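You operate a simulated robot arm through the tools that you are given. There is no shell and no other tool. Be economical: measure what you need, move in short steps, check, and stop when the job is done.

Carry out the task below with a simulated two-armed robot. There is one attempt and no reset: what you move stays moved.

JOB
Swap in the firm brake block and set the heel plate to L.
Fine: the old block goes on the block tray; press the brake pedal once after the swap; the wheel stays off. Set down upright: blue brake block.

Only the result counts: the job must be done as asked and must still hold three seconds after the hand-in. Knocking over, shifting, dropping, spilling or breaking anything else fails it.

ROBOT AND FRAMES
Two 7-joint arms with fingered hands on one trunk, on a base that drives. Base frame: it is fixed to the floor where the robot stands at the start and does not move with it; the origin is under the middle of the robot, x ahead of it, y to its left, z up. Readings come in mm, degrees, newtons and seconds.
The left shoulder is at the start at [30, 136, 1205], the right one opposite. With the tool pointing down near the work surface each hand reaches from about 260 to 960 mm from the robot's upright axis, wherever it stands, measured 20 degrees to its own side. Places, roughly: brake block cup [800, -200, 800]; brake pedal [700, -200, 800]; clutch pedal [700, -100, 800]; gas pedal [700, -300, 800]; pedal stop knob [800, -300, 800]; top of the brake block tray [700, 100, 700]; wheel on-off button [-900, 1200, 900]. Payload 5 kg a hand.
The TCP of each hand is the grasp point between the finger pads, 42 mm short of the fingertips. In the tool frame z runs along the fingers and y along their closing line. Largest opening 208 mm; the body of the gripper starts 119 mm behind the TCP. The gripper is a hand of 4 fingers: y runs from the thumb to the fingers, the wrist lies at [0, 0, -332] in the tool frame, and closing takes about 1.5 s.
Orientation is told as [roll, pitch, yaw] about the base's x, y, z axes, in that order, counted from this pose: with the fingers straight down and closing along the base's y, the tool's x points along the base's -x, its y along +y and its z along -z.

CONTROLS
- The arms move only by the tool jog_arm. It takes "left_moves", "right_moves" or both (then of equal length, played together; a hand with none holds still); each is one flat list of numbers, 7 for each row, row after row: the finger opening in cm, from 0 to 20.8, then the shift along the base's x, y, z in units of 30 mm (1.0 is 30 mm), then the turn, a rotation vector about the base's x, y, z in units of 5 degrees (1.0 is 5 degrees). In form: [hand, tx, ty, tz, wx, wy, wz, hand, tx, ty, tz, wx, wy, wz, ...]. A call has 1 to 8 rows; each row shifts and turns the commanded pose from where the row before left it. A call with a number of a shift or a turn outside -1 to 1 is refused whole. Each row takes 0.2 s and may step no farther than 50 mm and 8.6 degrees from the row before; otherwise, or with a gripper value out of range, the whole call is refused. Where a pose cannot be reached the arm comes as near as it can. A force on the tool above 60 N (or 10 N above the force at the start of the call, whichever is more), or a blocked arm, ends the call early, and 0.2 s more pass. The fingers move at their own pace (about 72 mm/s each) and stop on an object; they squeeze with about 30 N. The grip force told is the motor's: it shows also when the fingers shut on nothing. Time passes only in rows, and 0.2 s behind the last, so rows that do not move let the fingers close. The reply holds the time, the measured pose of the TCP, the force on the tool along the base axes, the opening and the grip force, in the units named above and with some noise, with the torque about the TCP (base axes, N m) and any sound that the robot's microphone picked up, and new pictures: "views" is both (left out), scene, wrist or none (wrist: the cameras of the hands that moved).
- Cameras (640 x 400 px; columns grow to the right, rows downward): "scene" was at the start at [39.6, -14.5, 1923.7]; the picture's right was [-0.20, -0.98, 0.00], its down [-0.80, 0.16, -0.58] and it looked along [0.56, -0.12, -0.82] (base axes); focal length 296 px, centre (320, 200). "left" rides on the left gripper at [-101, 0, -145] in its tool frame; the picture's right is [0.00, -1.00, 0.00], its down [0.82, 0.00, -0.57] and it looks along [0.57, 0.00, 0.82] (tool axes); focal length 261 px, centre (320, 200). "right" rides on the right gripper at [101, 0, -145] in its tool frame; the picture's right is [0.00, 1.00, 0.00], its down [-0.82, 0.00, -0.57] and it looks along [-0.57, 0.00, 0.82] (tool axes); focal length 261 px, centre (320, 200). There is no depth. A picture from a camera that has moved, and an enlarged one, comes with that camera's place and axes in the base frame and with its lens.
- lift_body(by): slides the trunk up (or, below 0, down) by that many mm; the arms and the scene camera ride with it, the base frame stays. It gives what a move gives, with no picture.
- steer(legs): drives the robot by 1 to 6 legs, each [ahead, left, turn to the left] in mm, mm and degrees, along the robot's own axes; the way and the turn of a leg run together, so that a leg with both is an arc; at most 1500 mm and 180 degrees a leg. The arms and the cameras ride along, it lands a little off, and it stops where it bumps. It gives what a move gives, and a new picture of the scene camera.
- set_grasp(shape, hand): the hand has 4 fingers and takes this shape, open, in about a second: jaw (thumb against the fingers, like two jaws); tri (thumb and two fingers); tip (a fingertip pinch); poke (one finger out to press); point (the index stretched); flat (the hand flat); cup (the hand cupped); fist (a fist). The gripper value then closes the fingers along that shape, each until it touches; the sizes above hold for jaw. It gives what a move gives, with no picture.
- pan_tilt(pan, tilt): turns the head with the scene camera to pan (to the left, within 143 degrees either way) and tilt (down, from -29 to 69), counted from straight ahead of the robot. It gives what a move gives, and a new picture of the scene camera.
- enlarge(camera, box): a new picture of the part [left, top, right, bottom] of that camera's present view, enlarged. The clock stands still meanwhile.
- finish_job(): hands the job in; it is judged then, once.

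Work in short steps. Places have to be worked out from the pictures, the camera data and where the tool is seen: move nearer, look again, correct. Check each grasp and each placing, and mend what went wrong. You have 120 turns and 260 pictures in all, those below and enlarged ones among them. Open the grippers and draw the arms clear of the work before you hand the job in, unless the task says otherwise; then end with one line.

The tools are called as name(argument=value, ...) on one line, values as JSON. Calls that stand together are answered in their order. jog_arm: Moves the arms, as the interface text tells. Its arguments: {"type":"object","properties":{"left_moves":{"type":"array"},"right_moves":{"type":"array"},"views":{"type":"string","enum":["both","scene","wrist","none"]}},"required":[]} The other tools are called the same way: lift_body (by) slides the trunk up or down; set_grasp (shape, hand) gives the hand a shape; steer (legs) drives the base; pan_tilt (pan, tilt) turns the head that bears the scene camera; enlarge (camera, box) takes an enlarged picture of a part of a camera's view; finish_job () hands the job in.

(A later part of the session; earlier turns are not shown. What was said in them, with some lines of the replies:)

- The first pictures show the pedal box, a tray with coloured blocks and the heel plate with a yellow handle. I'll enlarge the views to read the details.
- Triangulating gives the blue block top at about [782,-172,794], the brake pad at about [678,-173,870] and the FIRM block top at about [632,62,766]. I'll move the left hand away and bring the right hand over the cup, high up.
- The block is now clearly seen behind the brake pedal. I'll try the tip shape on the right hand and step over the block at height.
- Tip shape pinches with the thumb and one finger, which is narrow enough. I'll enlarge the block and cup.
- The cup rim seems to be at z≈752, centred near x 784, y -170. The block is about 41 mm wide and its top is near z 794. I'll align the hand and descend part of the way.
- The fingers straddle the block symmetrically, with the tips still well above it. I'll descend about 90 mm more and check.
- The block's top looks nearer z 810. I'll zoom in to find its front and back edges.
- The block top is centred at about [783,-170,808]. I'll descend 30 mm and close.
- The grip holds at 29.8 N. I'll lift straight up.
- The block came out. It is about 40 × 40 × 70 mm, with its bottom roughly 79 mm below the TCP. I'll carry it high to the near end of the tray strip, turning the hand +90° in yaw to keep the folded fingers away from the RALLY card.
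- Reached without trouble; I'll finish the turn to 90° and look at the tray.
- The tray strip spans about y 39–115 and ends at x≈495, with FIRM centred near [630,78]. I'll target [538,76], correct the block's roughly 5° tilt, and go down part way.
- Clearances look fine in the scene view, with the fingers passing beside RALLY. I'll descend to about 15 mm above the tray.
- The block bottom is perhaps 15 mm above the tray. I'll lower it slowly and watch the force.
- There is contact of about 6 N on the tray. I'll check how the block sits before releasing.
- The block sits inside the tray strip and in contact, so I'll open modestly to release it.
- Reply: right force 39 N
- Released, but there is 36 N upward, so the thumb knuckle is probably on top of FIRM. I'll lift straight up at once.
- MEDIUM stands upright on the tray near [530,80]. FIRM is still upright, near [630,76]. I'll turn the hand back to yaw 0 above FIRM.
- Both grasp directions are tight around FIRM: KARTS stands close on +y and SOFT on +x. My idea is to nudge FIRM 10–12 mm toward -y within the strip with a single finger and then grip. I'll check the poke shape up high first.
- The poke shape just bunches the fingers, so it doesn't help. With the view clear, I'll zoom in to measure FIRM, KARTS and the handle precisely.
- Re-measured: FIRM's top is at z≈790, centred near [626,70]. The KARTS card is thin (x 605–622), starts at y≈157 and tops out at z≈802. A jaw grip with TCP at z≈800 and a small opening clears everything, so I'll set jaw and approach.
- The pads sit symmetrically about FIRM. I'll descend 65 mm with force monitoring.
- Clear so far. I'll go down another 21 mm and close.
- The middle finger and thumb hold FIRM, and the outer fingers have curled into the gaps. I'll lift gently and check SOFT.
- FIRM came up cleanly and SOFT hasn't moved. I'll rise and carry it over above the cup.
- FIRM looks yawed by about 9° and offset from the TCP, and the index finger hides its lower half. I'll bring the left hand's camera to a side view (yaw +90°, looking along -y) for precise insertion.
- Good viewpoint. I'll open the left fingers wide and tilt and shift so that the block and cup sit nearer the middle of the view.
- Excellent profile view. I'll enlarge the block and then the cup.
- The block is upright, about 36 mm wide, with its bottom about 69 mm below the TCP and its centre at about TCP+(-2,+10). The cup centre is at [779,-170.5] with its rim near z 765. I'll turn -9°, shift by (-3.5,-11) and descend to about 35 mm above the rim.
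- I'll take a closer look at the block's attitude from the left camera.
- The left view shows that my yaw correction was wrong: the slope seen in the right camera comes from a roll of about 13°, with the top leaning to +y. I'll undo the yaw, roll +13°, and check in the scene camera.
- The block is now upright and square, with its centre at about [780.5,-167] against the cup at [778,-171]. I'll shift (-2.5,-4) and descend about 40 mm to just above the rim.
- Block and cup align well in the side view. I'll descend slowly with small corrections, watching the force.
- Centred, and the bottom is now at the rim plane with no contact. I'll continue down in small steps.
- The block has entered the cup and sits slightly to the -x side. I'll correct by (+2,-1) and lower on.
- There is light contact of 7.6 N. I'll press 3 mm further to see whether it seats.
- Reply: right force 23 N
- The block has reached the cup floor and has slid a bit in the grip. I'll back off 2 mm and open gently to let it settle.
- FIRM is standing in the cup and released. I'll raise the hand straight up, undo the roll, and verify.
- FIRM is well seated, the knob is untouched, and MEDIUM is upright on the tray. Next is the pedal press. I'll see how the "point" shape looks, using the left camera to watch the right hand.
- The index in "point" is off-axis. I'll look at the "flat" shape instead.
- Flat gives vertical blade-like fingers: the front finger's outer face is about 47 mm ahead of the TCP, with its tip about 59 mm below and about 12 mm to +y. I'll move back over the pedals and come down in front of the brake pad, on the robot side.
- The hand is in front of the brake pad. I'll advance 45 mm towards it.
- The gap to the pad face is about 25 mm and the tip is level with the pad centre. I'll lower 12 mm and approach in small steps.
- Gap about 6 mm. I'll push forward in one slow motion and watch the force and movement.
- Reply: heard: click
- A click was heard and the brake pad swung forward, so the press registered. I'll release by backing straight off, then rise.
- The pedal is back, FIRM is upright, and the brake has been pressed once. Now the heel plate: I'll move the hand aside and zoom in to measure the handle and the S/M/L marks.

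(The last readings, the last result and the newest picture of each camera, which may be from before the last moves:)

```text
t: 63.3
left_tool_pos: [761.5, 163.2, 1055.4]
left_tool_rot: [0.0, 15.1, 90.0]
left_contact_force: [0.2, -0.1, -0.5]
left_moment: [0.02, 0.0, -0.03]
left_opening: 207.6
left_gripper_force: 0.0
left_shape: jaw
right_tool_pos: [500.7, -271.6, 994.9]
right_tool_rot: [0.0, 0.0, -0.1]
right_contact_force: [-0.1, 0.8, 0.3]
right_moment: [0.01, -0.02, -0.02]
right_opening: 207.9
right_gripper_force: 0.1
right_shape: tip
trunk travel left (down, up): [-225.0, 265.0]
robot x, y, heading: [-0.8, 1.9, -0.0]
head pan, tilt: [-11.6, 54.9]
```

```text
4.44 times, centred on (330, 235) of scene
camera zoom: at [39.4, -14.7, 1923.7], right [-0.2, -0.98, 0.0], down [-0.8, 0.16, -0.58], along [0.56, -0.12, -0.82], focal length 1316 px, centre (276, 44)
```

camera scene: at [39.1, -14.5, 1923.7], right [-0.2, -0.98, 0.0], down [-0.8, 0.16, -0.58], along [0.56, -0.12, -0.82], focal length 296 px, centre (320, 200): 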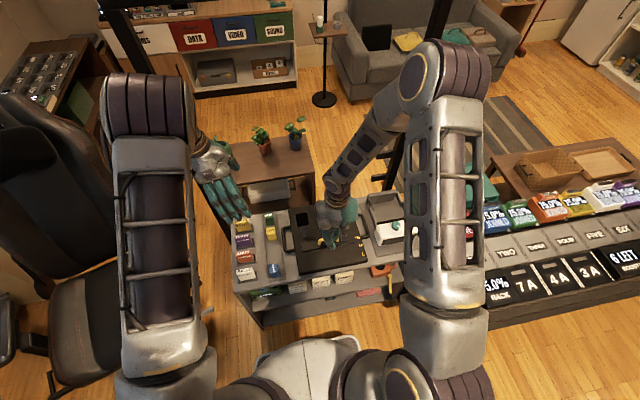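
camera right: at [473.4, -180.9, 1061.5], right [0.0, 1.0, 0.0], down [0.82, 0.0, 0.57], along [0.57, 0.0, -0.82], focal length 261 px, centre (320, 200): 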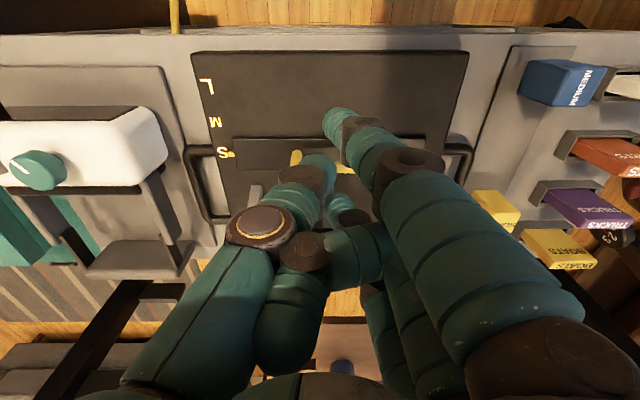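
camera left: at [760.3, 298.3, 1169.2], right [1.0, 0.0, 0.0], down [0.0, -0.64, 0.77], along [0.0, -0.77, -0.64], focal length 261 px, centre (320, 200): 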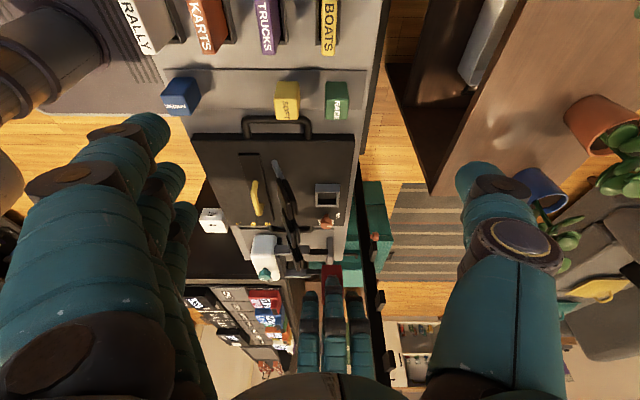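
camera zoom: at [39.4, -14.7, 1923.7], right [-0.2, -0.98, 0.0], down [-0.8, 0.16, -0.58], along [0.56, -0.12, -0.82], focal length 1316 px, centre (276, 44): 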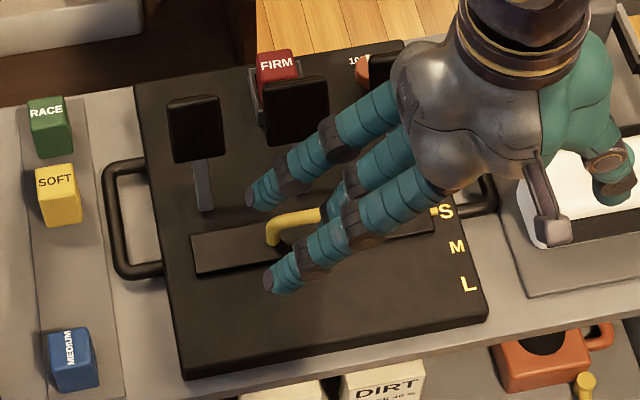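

Marks: S→L is about 83 mm toward the robot. The handle bar is near x≈611, y≈-171, z≈770–790. I'll hook behind the bar with the index and thumb tips (tip shape, yaw 0) and pull, so first I go above and behind it.

jog_arm(right_moves=[3.2, 0.75, 1, 0, 0, 0, 0, 3.2, 0.75, 1, 0, 0, 0, 0, 3.2, 0.75, 1, 0, 0, 0, 0, 3.2, 0.75, 0.35, 0, 0, 0, 0, 3.2, 0.75, 0, 0, 0, 0, 0, 3.2, 0.75, 0, 0, 0, 0, 0, 3.2, 0, 0, 0, 0, 0, 0], views="wrist")

enlarge(camera="left", box=[200, 120, 360, 320])

enlarge(camera="right", box=[200, 20, 440, 220])

```text
t: 64.9
left_tool_pos: [762.0, 164.0, 1055.5]
left_tool_rot: [0.0, 14.9, 90.1]
left_contact_force: [-1.2, -0.5, 0.0]
left_moment: [0.02, -0.06, 0.02]
left_opening: 207.6
left_gripper_force: 0.2
left_shape: jaw
right_tool_pos: [635.5, -169.9, 994.3]
right_tool_rot: [-0.1, 0.0, 0.0]
right_contact_force: [-0.2, -0.7, -0.1]
right_moment: [0.01, -0.06, 0.02]
right_opening: 32.5
right_gripper_force: 0.0
right_shape: tip
trunk travel left (down, up): [-225.0, 265.0]
robot x, y, heading: [-0.6, -0.2, -0.1]
head pan, tilt: [-11.6, 54.9]
camera right: at [534.4, -170.5, 1139.8], right [0.0, 1.0, 0.0], down [0.82, 0.0, 0.57], along [0.57, 0.0, -0.82], focal length 261 px, centre (320, 200)
```

right: 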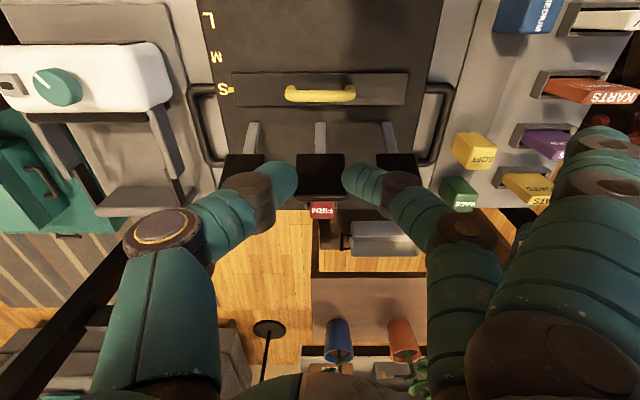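

```text
2.00 times, centred on (280, 220) of left
camera zoom: at [759.2, 297.4, 1170.5], right [1.0, 0.0, 0.0], down [0.0, -0.64, 0.76], along [0.0, -0.76, -0.64], focal length 521 px, centre (400, 160)
```

zoom: 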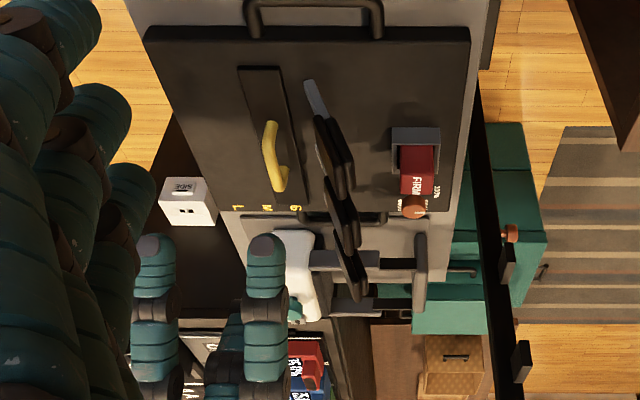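

```text
2.00 times, centred on (320, 120) of right
camera zoom: at [534.4, -170.5, 1139.8], right [0.0, 1.0, 0.0], down [0.82, 0.0, 0.57], along [0.57, 0.0, -0.82], focal length 521 px, centre (320, 360)
```

zoom: 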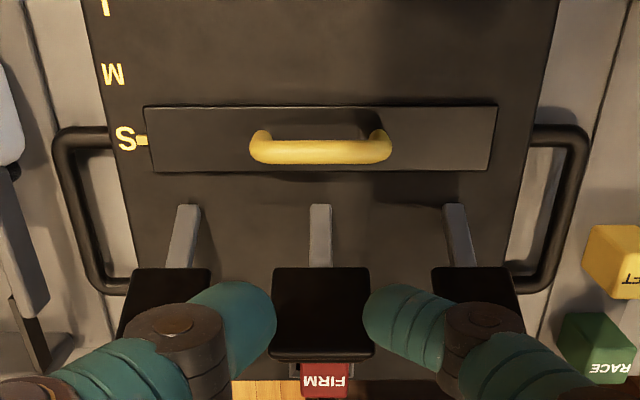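

The bar is at about [617,-170.5,785]. I'll shift +6 mm in x so the tips come down behind it, and descend to TCP z≈830 first.

jog_arm(right_moves=[3.2, 0.22, 0, -1, 0, 0, 0, 3.2, 0, 0, -1, 0, 0, 0, 3.2, 0, 0, -1, 0, 0, 0, 3.2, 0, 0, -1, 0, 0, 0, 3.2, 0, 0, -1, 0, 0, 0, 3.2, 0, 0, -0.4, 0, 0, 0, 3.2, 0, 0, 0, 0, 0, 0], views="wrist")

enlarge(camera="left", box=[200, 120, 340, 260])

enlarge(camera="right", box=[200, 40, 440, 240])

```text
t: 66.5
left_tool_pos: [761.1, 163.0, 1056.4]
left_tool_rot: [0.1, 15.0, 90.0]
left_contact_force: [0.4, 0.5, 0.0]
left_moment: [0.01, 0.02, -0.04]
left_opening: 207.8
left_gripper_force: 0.2
left_shape: jaw
right_tool_pos: [644.4, -169.9, 832.8]
right_tool_rot: [-0.1, -0.1, 0.0]
right_contact_force: [0.1, 0.1, -0.4]
right_moment: [0.0, 0.01, -0.03]
right_opening: 32.5
right_gripper_force: 0.0
right_shape: tip
trunk travel left (down, up): [-225.0, 265.0]
robot x, y, heading: [1.5, -0.1, -0.0]
head pan, tilt: [-11.6, 54.9]
camera right: at [542.1, -171.2, 977.8], right [0.0, 1.0, 0.0], down [0.82, 0.0, 0.57], along [0.57, 0.0, -0.82], focal length 261 px, centre (320, 200)
```

right: 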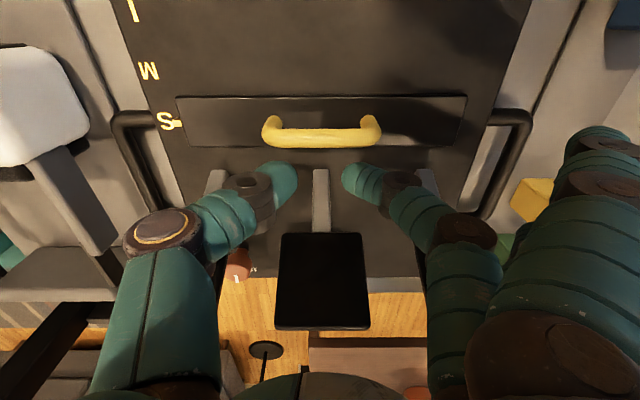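

```text
2.86 times, centred on (270, 190) of left
camera zoom: at [759.8, 297.4, 1170.1], right [1.0, 0.0, 0.0], down [0.0, -0.64, 0.76], along [0.0, -0.76, -0.64], focal length 745 px, centre (463, 229)
```

zoom: 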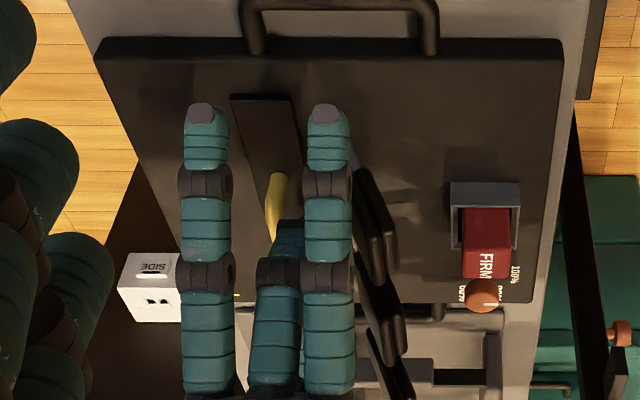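

```text
2.00 times, centred on (320, 140) of right
camera zoom: at [542.1, -171.2, 977.8], right [0.0, 1.0, 0.0], down [0.82, 0.0, 0.57], along [0.57, 0.0, -0.82], focal length 521 px, centre (320, 320)
```

zoom: 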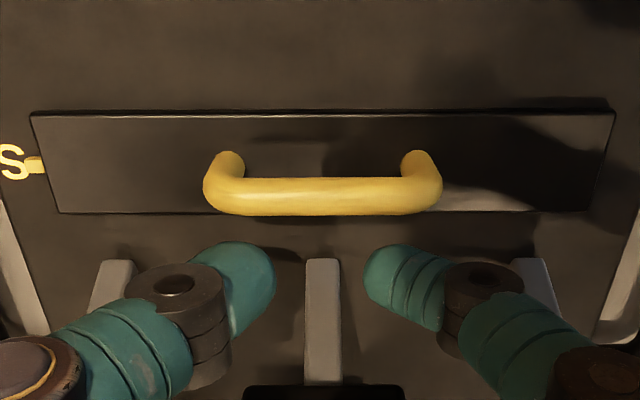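

The left view shows the outer ring finger sticking out close to the clutch pad. To keep clear, I'll rise and lean the hand back 20° (palm toward the robot), then come down again behind the bar.

jog_arm(right_moves=[3.2, 0, 0, 1, 0, 0, 0, 3.2, 0, 0, 1, 0, 0, 0, 3.2, -0.2, 0, 0.3, 0, -1, 0, 3.2, -0.2, 0, 0, 0, -1, 0, 3.2, 0, 0, 0, 0, -1, 0, 3.2, 0, 0, 0, 0, -1, 0, 3.2, 0, 0, 0, 0, 0, 0], views="wrist")

enlarge(camera="left", box=[200, 120, 340, 260])

```text
t: 68.1
left_tool_pos: [762.3, 161.7, 1055.0]
left_tool_rot: [0.0, 15.2, 90.0]
left_contact_force: [0.1, -1.0, -0.3]
left_moment: [0.08, 0.03, 0.0]
left_opening: 207.5
left_gripper_force: 0.1
left_shape: jaw
right_tool_pos: [631.6, -172.8, 902.2]
right_tool_rot: [0.0, -20.0, 0.0]
right_contact_force: [-0.6, 0.4, -0.2]
right_moment: [0.06, 0.02, -0.01]
right_opening: 32.5
right_gripper_force: 0.0
right_shape: tip
trunk travel left (down, up): [-225.0, 265.0]
robot x, y, heading: [3.1, -2.5, -0.1]
head pan, tilt: [-11.6, 54.9]
camera right: at [486.3, -171.8, 1004.1], right [0.01, 1.0, 0.0], down [0.58, 0.0, 0.82], along [0.82, 0.0, -0.58], focal length 261 px, centre (320, 200)
```

right: 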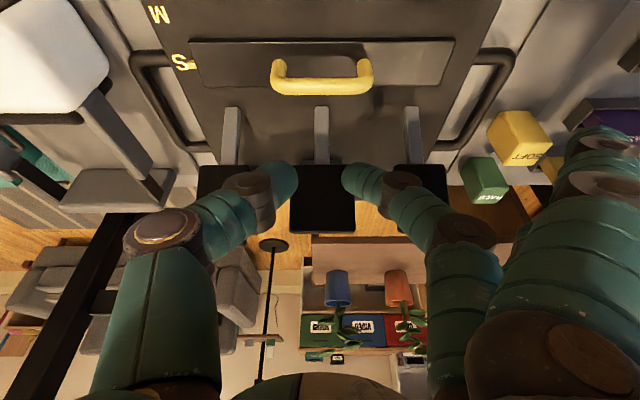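

```text
2.86 times, centred on (270, 190) of left
camera zoom: at [760.4, 295.9, 1170.0], right [1.0, 0.0, 0.0], down [0.0, -0.64, 0.76], along [0.0, -0.76, -0.65], focal length 745 px, centre (463, 229)
```

zoom: 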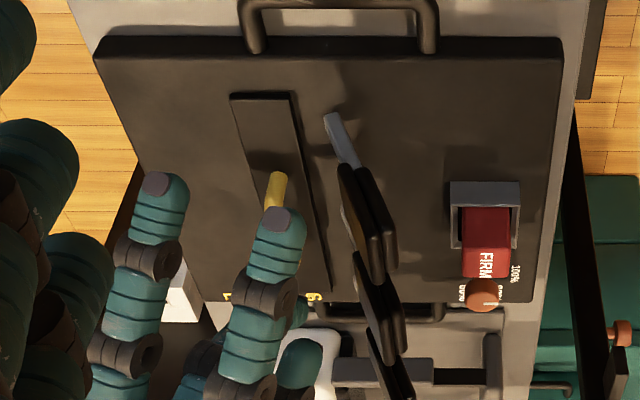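

Much clearer of the clutch pad now. I'll descend to TCP z≈808 behind the bar.

jog_arm(right_moves=[3.2, 0.1, 0, -1, 0, 0, 0, 3.2, 0, 0, -1, 0, 0, 0, 3.2, 0, 0, -0.7, 0, 0, 0, 3.2, 0, 0, 0, 0, 0, 0], views="wrist")

enlarge(camera="left", box=[200, 120, 340, 260])

enlarge(camera="right", box=[200, 60, 440, 220])

```text
t: 69.1
left_tool_pos: [761.7, 163.8, 1056.4]
left_tool_rot: [0.0, 15.0, 90.0]
left_contact_force: [0.3, -0.2, 0.1]
left_moment: [0.03, -0.03, 0.04]
left_opening: 207.8
left_gripper_force: 0.0
left_shape: jaw
right_tool_pos: [634.3, -171.5, 819.7]
right_tool_rot: [0.1, -20.0, 0.0]
right_contact_force: [-1.0, 0.3, -0.1]
right_moment: [-0.03, 0.02, -0.01]
right_opening: 32.5
right_gripper_force: 0.0
right_shape: tip
trunk travel left (down, up): [-225.0, 265.0]
robot x, y, heading: [-2.8, -4.3, -0.1]
head pan, tilt: [-11.6, 54.9]
camera right: at [488.9, -171.3, 922.5], right [0.0, 1.0, 0.0], down [0.58, 0.0, 0.82], along [0.82, 0.0, -0.58], focal length 261 px, centre (320, 200)
```

right: 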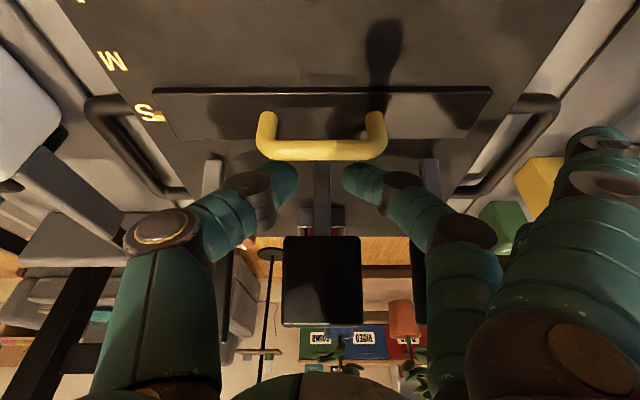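

```text
2.86 times, centred on (270, 190) of left
camera zoom: at [759.4, 297.5, 1170.4], right [1.0, 0.0, 0.0], down [0.0, -0.64, 0.76], along [0.0, -0.76, -0.64], focal length 745 px, centre (463, 229)
```

zoom: 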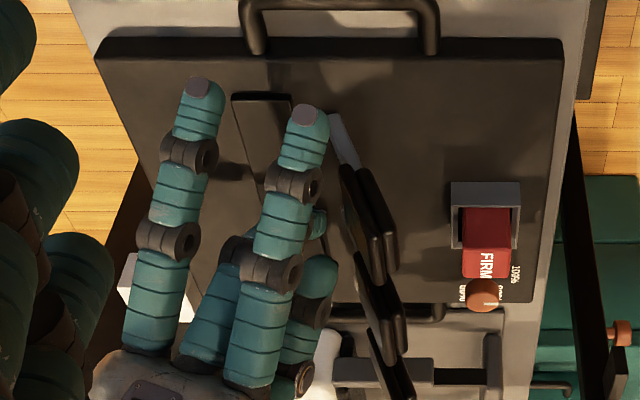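

```text
2.50 times, centred on (320, 140) of right
camera zoom: at [488.9, -171.3, 922.5], right [0.0, 1.0, 0.0], down [0.58, 0.0, 0.82], along [0.82, 0.0, -0.58], focal length 652 px, centre (320, 350)
```

zoom: 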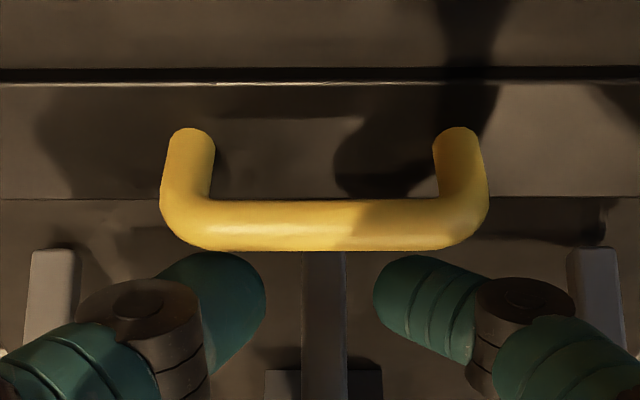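

The fingertips are behind the bar. I'll lower 8 mm more and pull toward the robot by about 60 mm, then re-measure.

jog_arm(right_moves=[3.2, 0, 0, -0.27, 0, 0, 0, 3.2, -0.3, 0, 0, 0, 0, 0, 3.2, -0.3, 0, 0, 0, 0, 0, 3.2, -0.3, 0, 0, 0, 0, 0, 3.2, -0.3, 0, 0, 0, 0, 0, 3.2, -0.3, 0, 0, 0, 0, 0, 3.2, -0.3, 0, 0, 0, 0, 0, 3.2, 0, 0, 0, 0, 0, 0], views="wrist")

enlarge(camera="right", box=[60, 20, 460, 220])

```text
t: 70.9
left_tool_pos: [761.7, 163.6, 1054.7]
left_tool_rot: [0.0, 15.1, 90.0]
left_contact_force: [0.4, -0.4, 0.4]
left_moment: [0.04, -0.01, -0.01]
left_opening: 208.1
left_gripper_force: 0.1
left_shape: jaw
right_tool_pos: [578.3, -170.4, 812.5]
right_tool_rot: [0.0, -20.0, 0.0]
right_contact_force: [0.7, -0.2, 0.4]
right_moment: [0.01, 0.05, 0.0]
right_opening: 32.5
right_gripper_force: 0.0
right_shape: tip
trunk travel left (down, up): [-225.0, 265.0]
robot x, y, heading: [-1.7, 1.2, -0.0]
head pan, tilt: [-11.6, 54.9]
camera right: at [434.5, -170.7, 914.4], right [0.0, 1.0, 0.0], down [0.58, 0.0, 0.82], along [0.82, 0.0, -0.58], focal length 261 px, centre (320, 200)
```

right: 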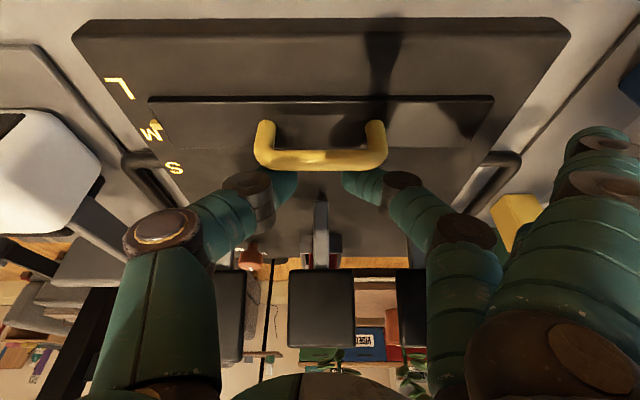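

```text
1.60 times, centred on (260, 120) of right
camera zoom: at [434.5, -170.7, 914.4], right [0.0, 1.0, 0.0], down [0.58, 0.0, 0.82], along [0.82, 0.0, -0.58], focal length 417 px, centre (416, 328)
```

zoom: 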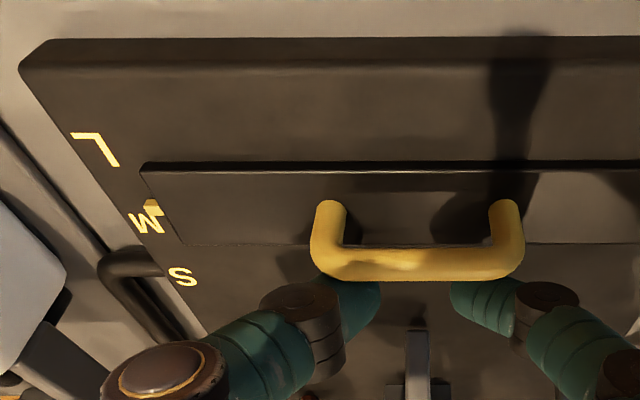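

The plate slides freely. The tick reads x≈574 and L is at about 543. I'll pull another 27 mm and check.

jog_arm(right_moves=[3.2, -0.3, 0, 0, 0, 0, 0, 3.2, -0.3, 0, 0, 0, 0, 0, 3.2, -0.3, 0, 0, 0, 0, 0, 3.2, 0, 0, 0, 0, 0, 0], views="wrist")

enlarge(camera="right", box=[60, 20, 380, 220])

enlarge(camera="scene", box=[280, 190, 400, 280])

```text
t: 71.9
left_tool_pos: [760.2, 163.3, 1054.8]
left_tool_rot: [0.0, 14.9, 90.1]
left_contact_force: [1.2, 0.2, 1.2]
left_moment: [-0.03, 0.03, 0.0]
left_opening: 207.8
left_gripper_force: 0.0
left_shape: jaw
right_tool_pos: [552.6, -170.1, 811.6]
right_tool_rot: [0.0, -20.0, 0.0]
right_contact_force: [-0.2, 0.8, -0.6]
right_moment: [-0.01, 0.04, 0.02]
right_opening: 32.3
right_gripper_force: 0.0
right_shape: tip
trunk travel left (down, up): [-225.0, 265.0]
robot x, y, heading: [-2.3, 1.8, -0.2]
head pan, tilt: [-11.6, 54.9]
camera right: at [407.8, -170.6, 914.0], right [0.0, 1.0, 0.0], down [0.58, 0.0, 0.82], along [0.82, 0.0, -0.58], focal length 261 px, centre (320, 200)
```

right: 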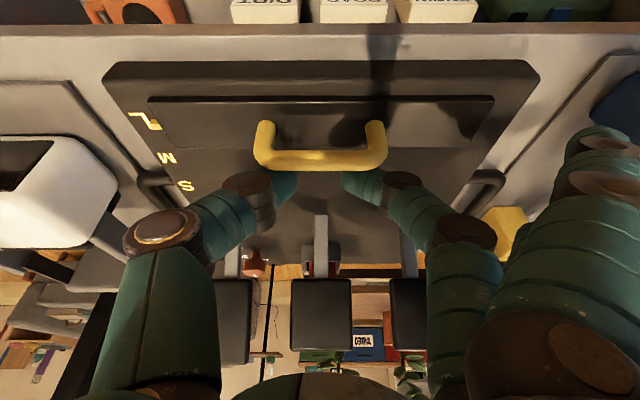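

```text
2.00 times, centred on (220, 120) of right
camera zoom: at [407.8, -170.6, 914.0], right [0.0, 1.0, 0.0], down [0.58, 0.0, 0.82], along [0.82, 0.0, -0.58], focal length 521 px, centre (520, 360)
```

zoom: 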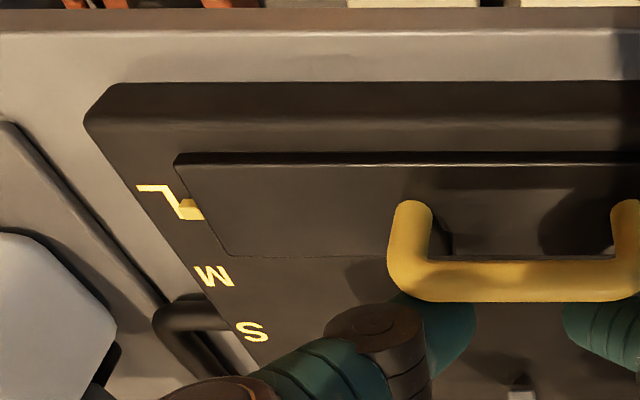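

```text
4.44 times, centred on (340, 235) of scene
camera zoom: at [39.9, -14.4, 1923.7], right [-0.2, -0.98, 0.0], down [-0.8, 0.16, -0.57], along [0.56, -0.12, -0.82], focal length 1316 px, centre (231, 44)
```

zoom: 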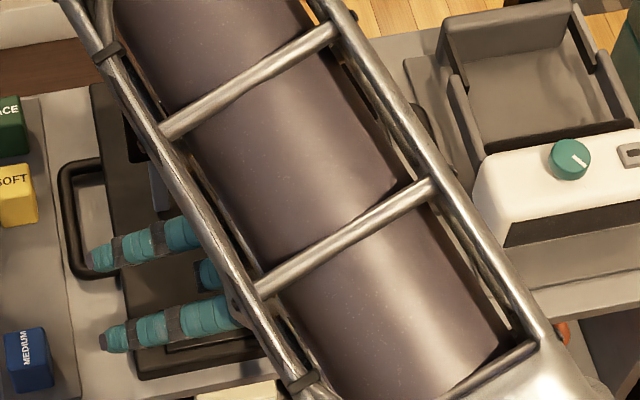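

The tick now lines up with L to within about 1 mm. I'll back the fingers off the bar, rise, and check from above.

jog_arm(right_moves=[3.2, 0.3, 0, 0, 0, 0, 0, 3.2, 0.1, 0, 0.7, 0, 0, 0, 3.2, 0, 0, 1, 0, 0, 0, 3.2, 0, 0, 1, 0, 0, 0, 3.2, 0, 0, 1, 0, 1, 0, 3.2, -0.5, 0, 1, 0, 1, 0, 3.2, -1, 0, 0.5, 0, 1, 0, 3.2, -1, 0, 0, 0, 1, 0], views="wrist")

enlarge(camera="right", box=[180, 0, 400, 160])

enlarge(camera="left", box=[150, 80, 370, 260])

```text
t: 73.7
left_tool_pos: [760.1, 162.9, 1056.0]
left_tool_rot: [0.0, 15.0, 90.0]
left_contact_force: [-0.5, 0.1, 0.6]
left_moment: [0.06, 0.02, -0.02]
left_opening: 207.8
left_gripper_force: 0.0
left_shape: jaw
right_tool_pos: [488.0, -171.1, 968.0]
right_tool_rot: [0.0, 0.1, 0.0]
right_contact_force: [0.1, 0.4, -0.2]
right_moment: [0.03, 0.05, -0.02]
right_opening: 32.0
right_gripper_force: 0.1
right_shape: tip
trunk travel left (down, up): [-225.0, 265.0]
robot x, y, heading: [1.3, 1.9, 0.2]
head pan, tilt: [-11.6, 54.9]
camera right: at [387.6, -170.6, 1113.9], right [0.0, 1.0, 0.0], down [0.82, 0.0, 0.57], along [0.57, 0.0, -0.82], focal length 261 px, centre (320, 200)
```

right: 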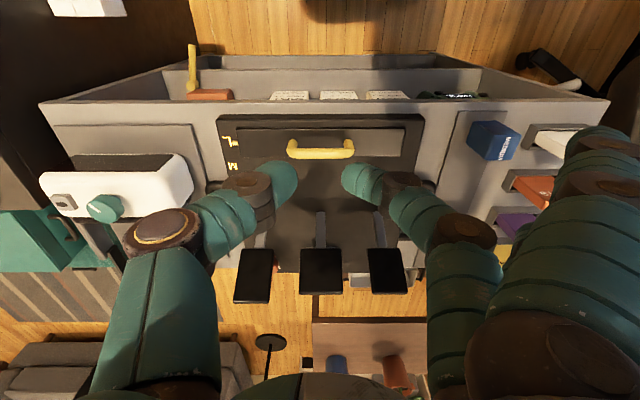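

```text
2.50 times, centred on (290, 80) of right
camera zoom: at [387.6, -170.6, 1113.9], right [0.0, 1.0, 0.0], down [0.82, 0.0, 0.57], along [0.57, 0.0, -0.82], focal length 652 px, centre (395, 500)
```

zoom: 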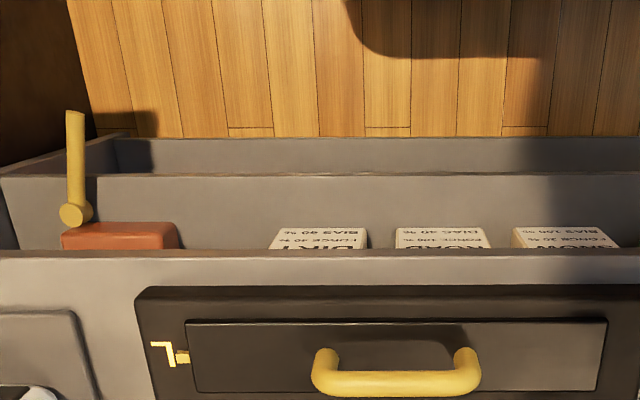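

```text
2.22 times, centred on (260, 170) of left
camera zoom: at [760.0, 296.8, 1170.1], right [1.0, 0.0, 0.0], down [0.0, -0.64, 0.76], along [0.0, -0.76, -0.65], focal length 579 px, centre (453, 267)
```

zoom: 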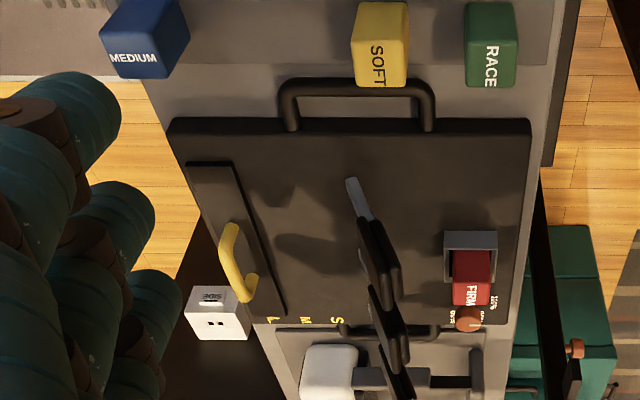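

The tick matches L, FIRM is in the cup and MEDIUM stands on the tray. I'll draw both arms clear and take a final look.

jog_arm(left_moves=[20.8, 0, 0, 1, 0, 0, 0, 20.8, 0, 0.5, 1, 0, 0, 0, 20.8, -0.5, 1, 0, 0, 0, 0, 20.8, -0.5, 1, 0, 0, 0, 0, 20.8, -1, 1, 0, 0, 0, 0, 20.8, -1, 1, 0, 0, 0, 0, 20.8, -1, 1, 0, 0, 0, 0, 20.8, -1, 1, 0, 0, 0, 0], right_moves=[8, 0, 0, 1, 0, 0, 0, 8, 0, -0.5, 1, 0, 0, 0, 12, 0, -1, 1, 0, 0, 0, 16, 0, -1, 1, 0, 0, 0, 20, 0, -1, 0, 0, 0, 0, 20, -0.5, -1, 0, 0, 0, 0, 20, -0.5, -1, 0, 0, 0, 0, 20, -0.5, -1, 0, 0, 0, 0], views="both")

enlarge(camera="scene", box=[220, 180, 440, 310])

```text
t: 75.5
left_tool_pos: [607.0, 358.1, 1118.3]
left_tool_rot: [-0.1, 15.0, 89.9]
left_contact_force: [-0.6, -1.4, 1.4]
left_moment: [0.1, -0.08, -0.01]
left_opening: 207.9
left_gripper_force: 0.1
left_shape: jaw
right_tool_pos: [443.2, -365.4, 1089.7]
right_tool_rot: [0.0, -0.1, 0.0]
right_contact_force: [-0.8, 1.0, 1.3]
right_moment: [-0.04, -0.17, -0.01]
right_opening: 199.8
right_gripper_force: 0.1
right_shape: tip
trunk travel left (down, up): [-225.0, 265.0]
robot x, y, heading: [-1.0, 0.3, 0.0]
head pan, tilt: [-11.6, 54.9]
camera scene: at [36.4, -14.2, 1923.8], right [-0.2, -0.98, 0.0], down [-0.8, 0.16, -0.58], along [0.56, -0.12, -0.82], focal length 296 px, centre (320, 200)
camera right: at [341.1, -364.8, 1234.6], right [0.0, 1.0, 0.0], down [0.82, 0.0, 0.57], along [0.57, 0.0, -0.82], focal length 261 px, centre (320, 200)
camera left: at [605.5, 492.4, 1233.1], right [1.0, 0.0, 0.0], down [0.0, -0.64, 0.77], along [0.0, -0.77, -0.64], focal length 261 px, centre (320, 200)
```

scene: 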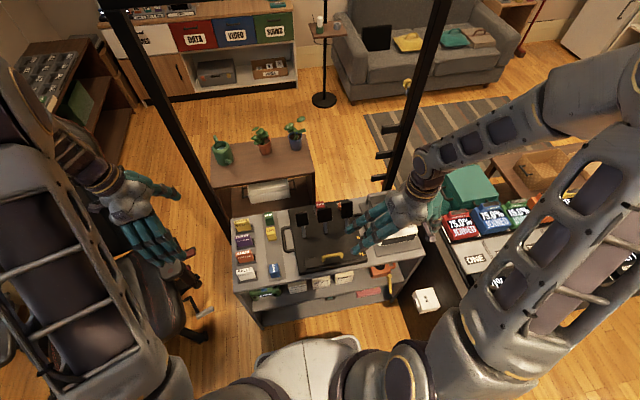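
right: 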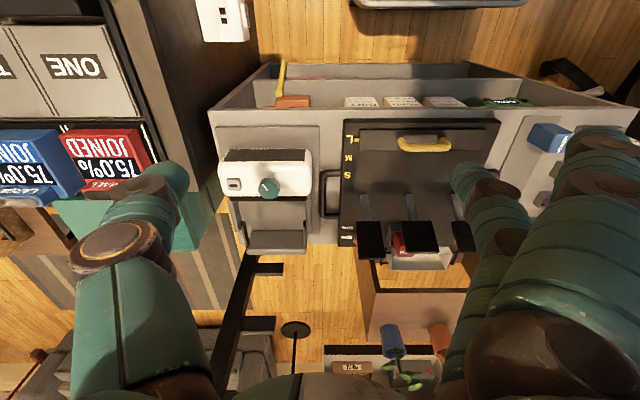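
left: 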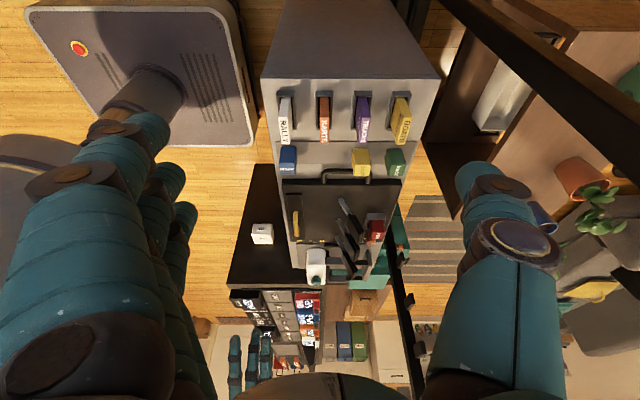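

```text
2.91 times, centred on (330, 245) of scene
camera zoom: at [36.4, -14.2, 1923.8], right [-0.2, -0.98, 0.0], down [-0.8, 0.16, -0.58], along [0.56, -0.12, -0.82], focal length 861 px, centre (291, 69)
```

zoom: 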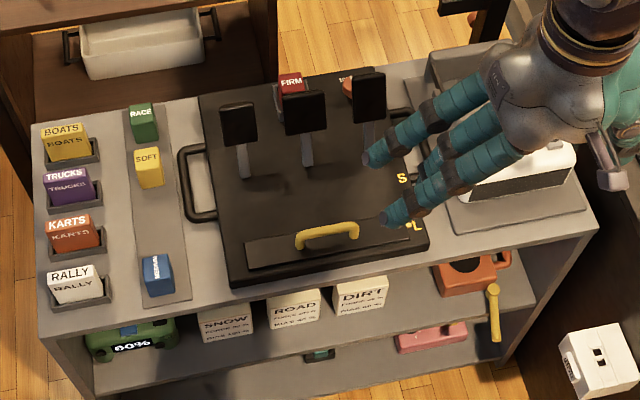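

Everything looks in place. One last close check of the L mark and the blue block on the tray.

enlarge(camera="right", box=[320, 115, 400, 185])

enlarge(camera="left", box=[260, 130, 420, 270])

```text
5.71 times, centred on (360, 150) of right
camera zoom: at [341.1, -364.8, 1234.6], right [0.0, 1.0, 0.0], down [0.82, 0.0, 0.57], along [0.57, 0.0, -0.82], focal length 1489 px, centre (91, 486)
```

zoom: 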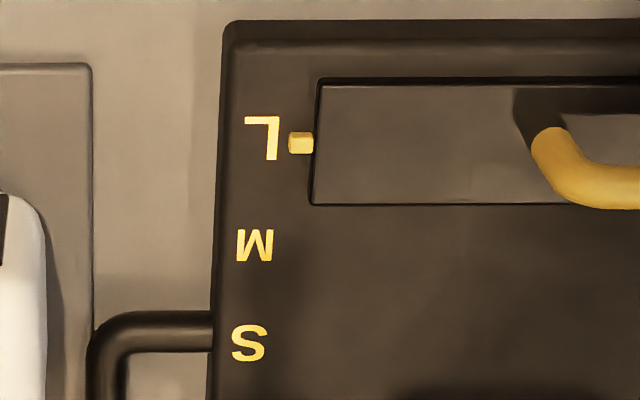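

```text
2.86 times, centred on (340, 200) of left
camera zoom: at [605.5, 492.4, 1233.1], right [1.0, 0.0, 0.0], down [0.0, -0.64, 0.77], along [0.0, -0.77, -0.64], focal length 745 px, centre (263, 200)
```

zoom: 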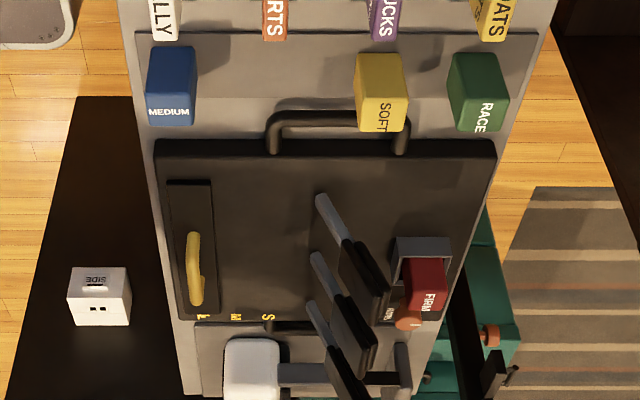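

The tick sits at L, MEDIUM is upright on the tray, FIRM is in the cup, and the arms are clear. I'm handing in.

finish_job()

```text
The job is handed in.
```

The firm block is in the brake cup and the blue block stands upright on the tray. I pressed the brake pedal once and heard it click, set the heel plate to L, and left the wheel button alone. While I was placing the blue block, the thumb pressed briefly on the firm block, which stayed upright.
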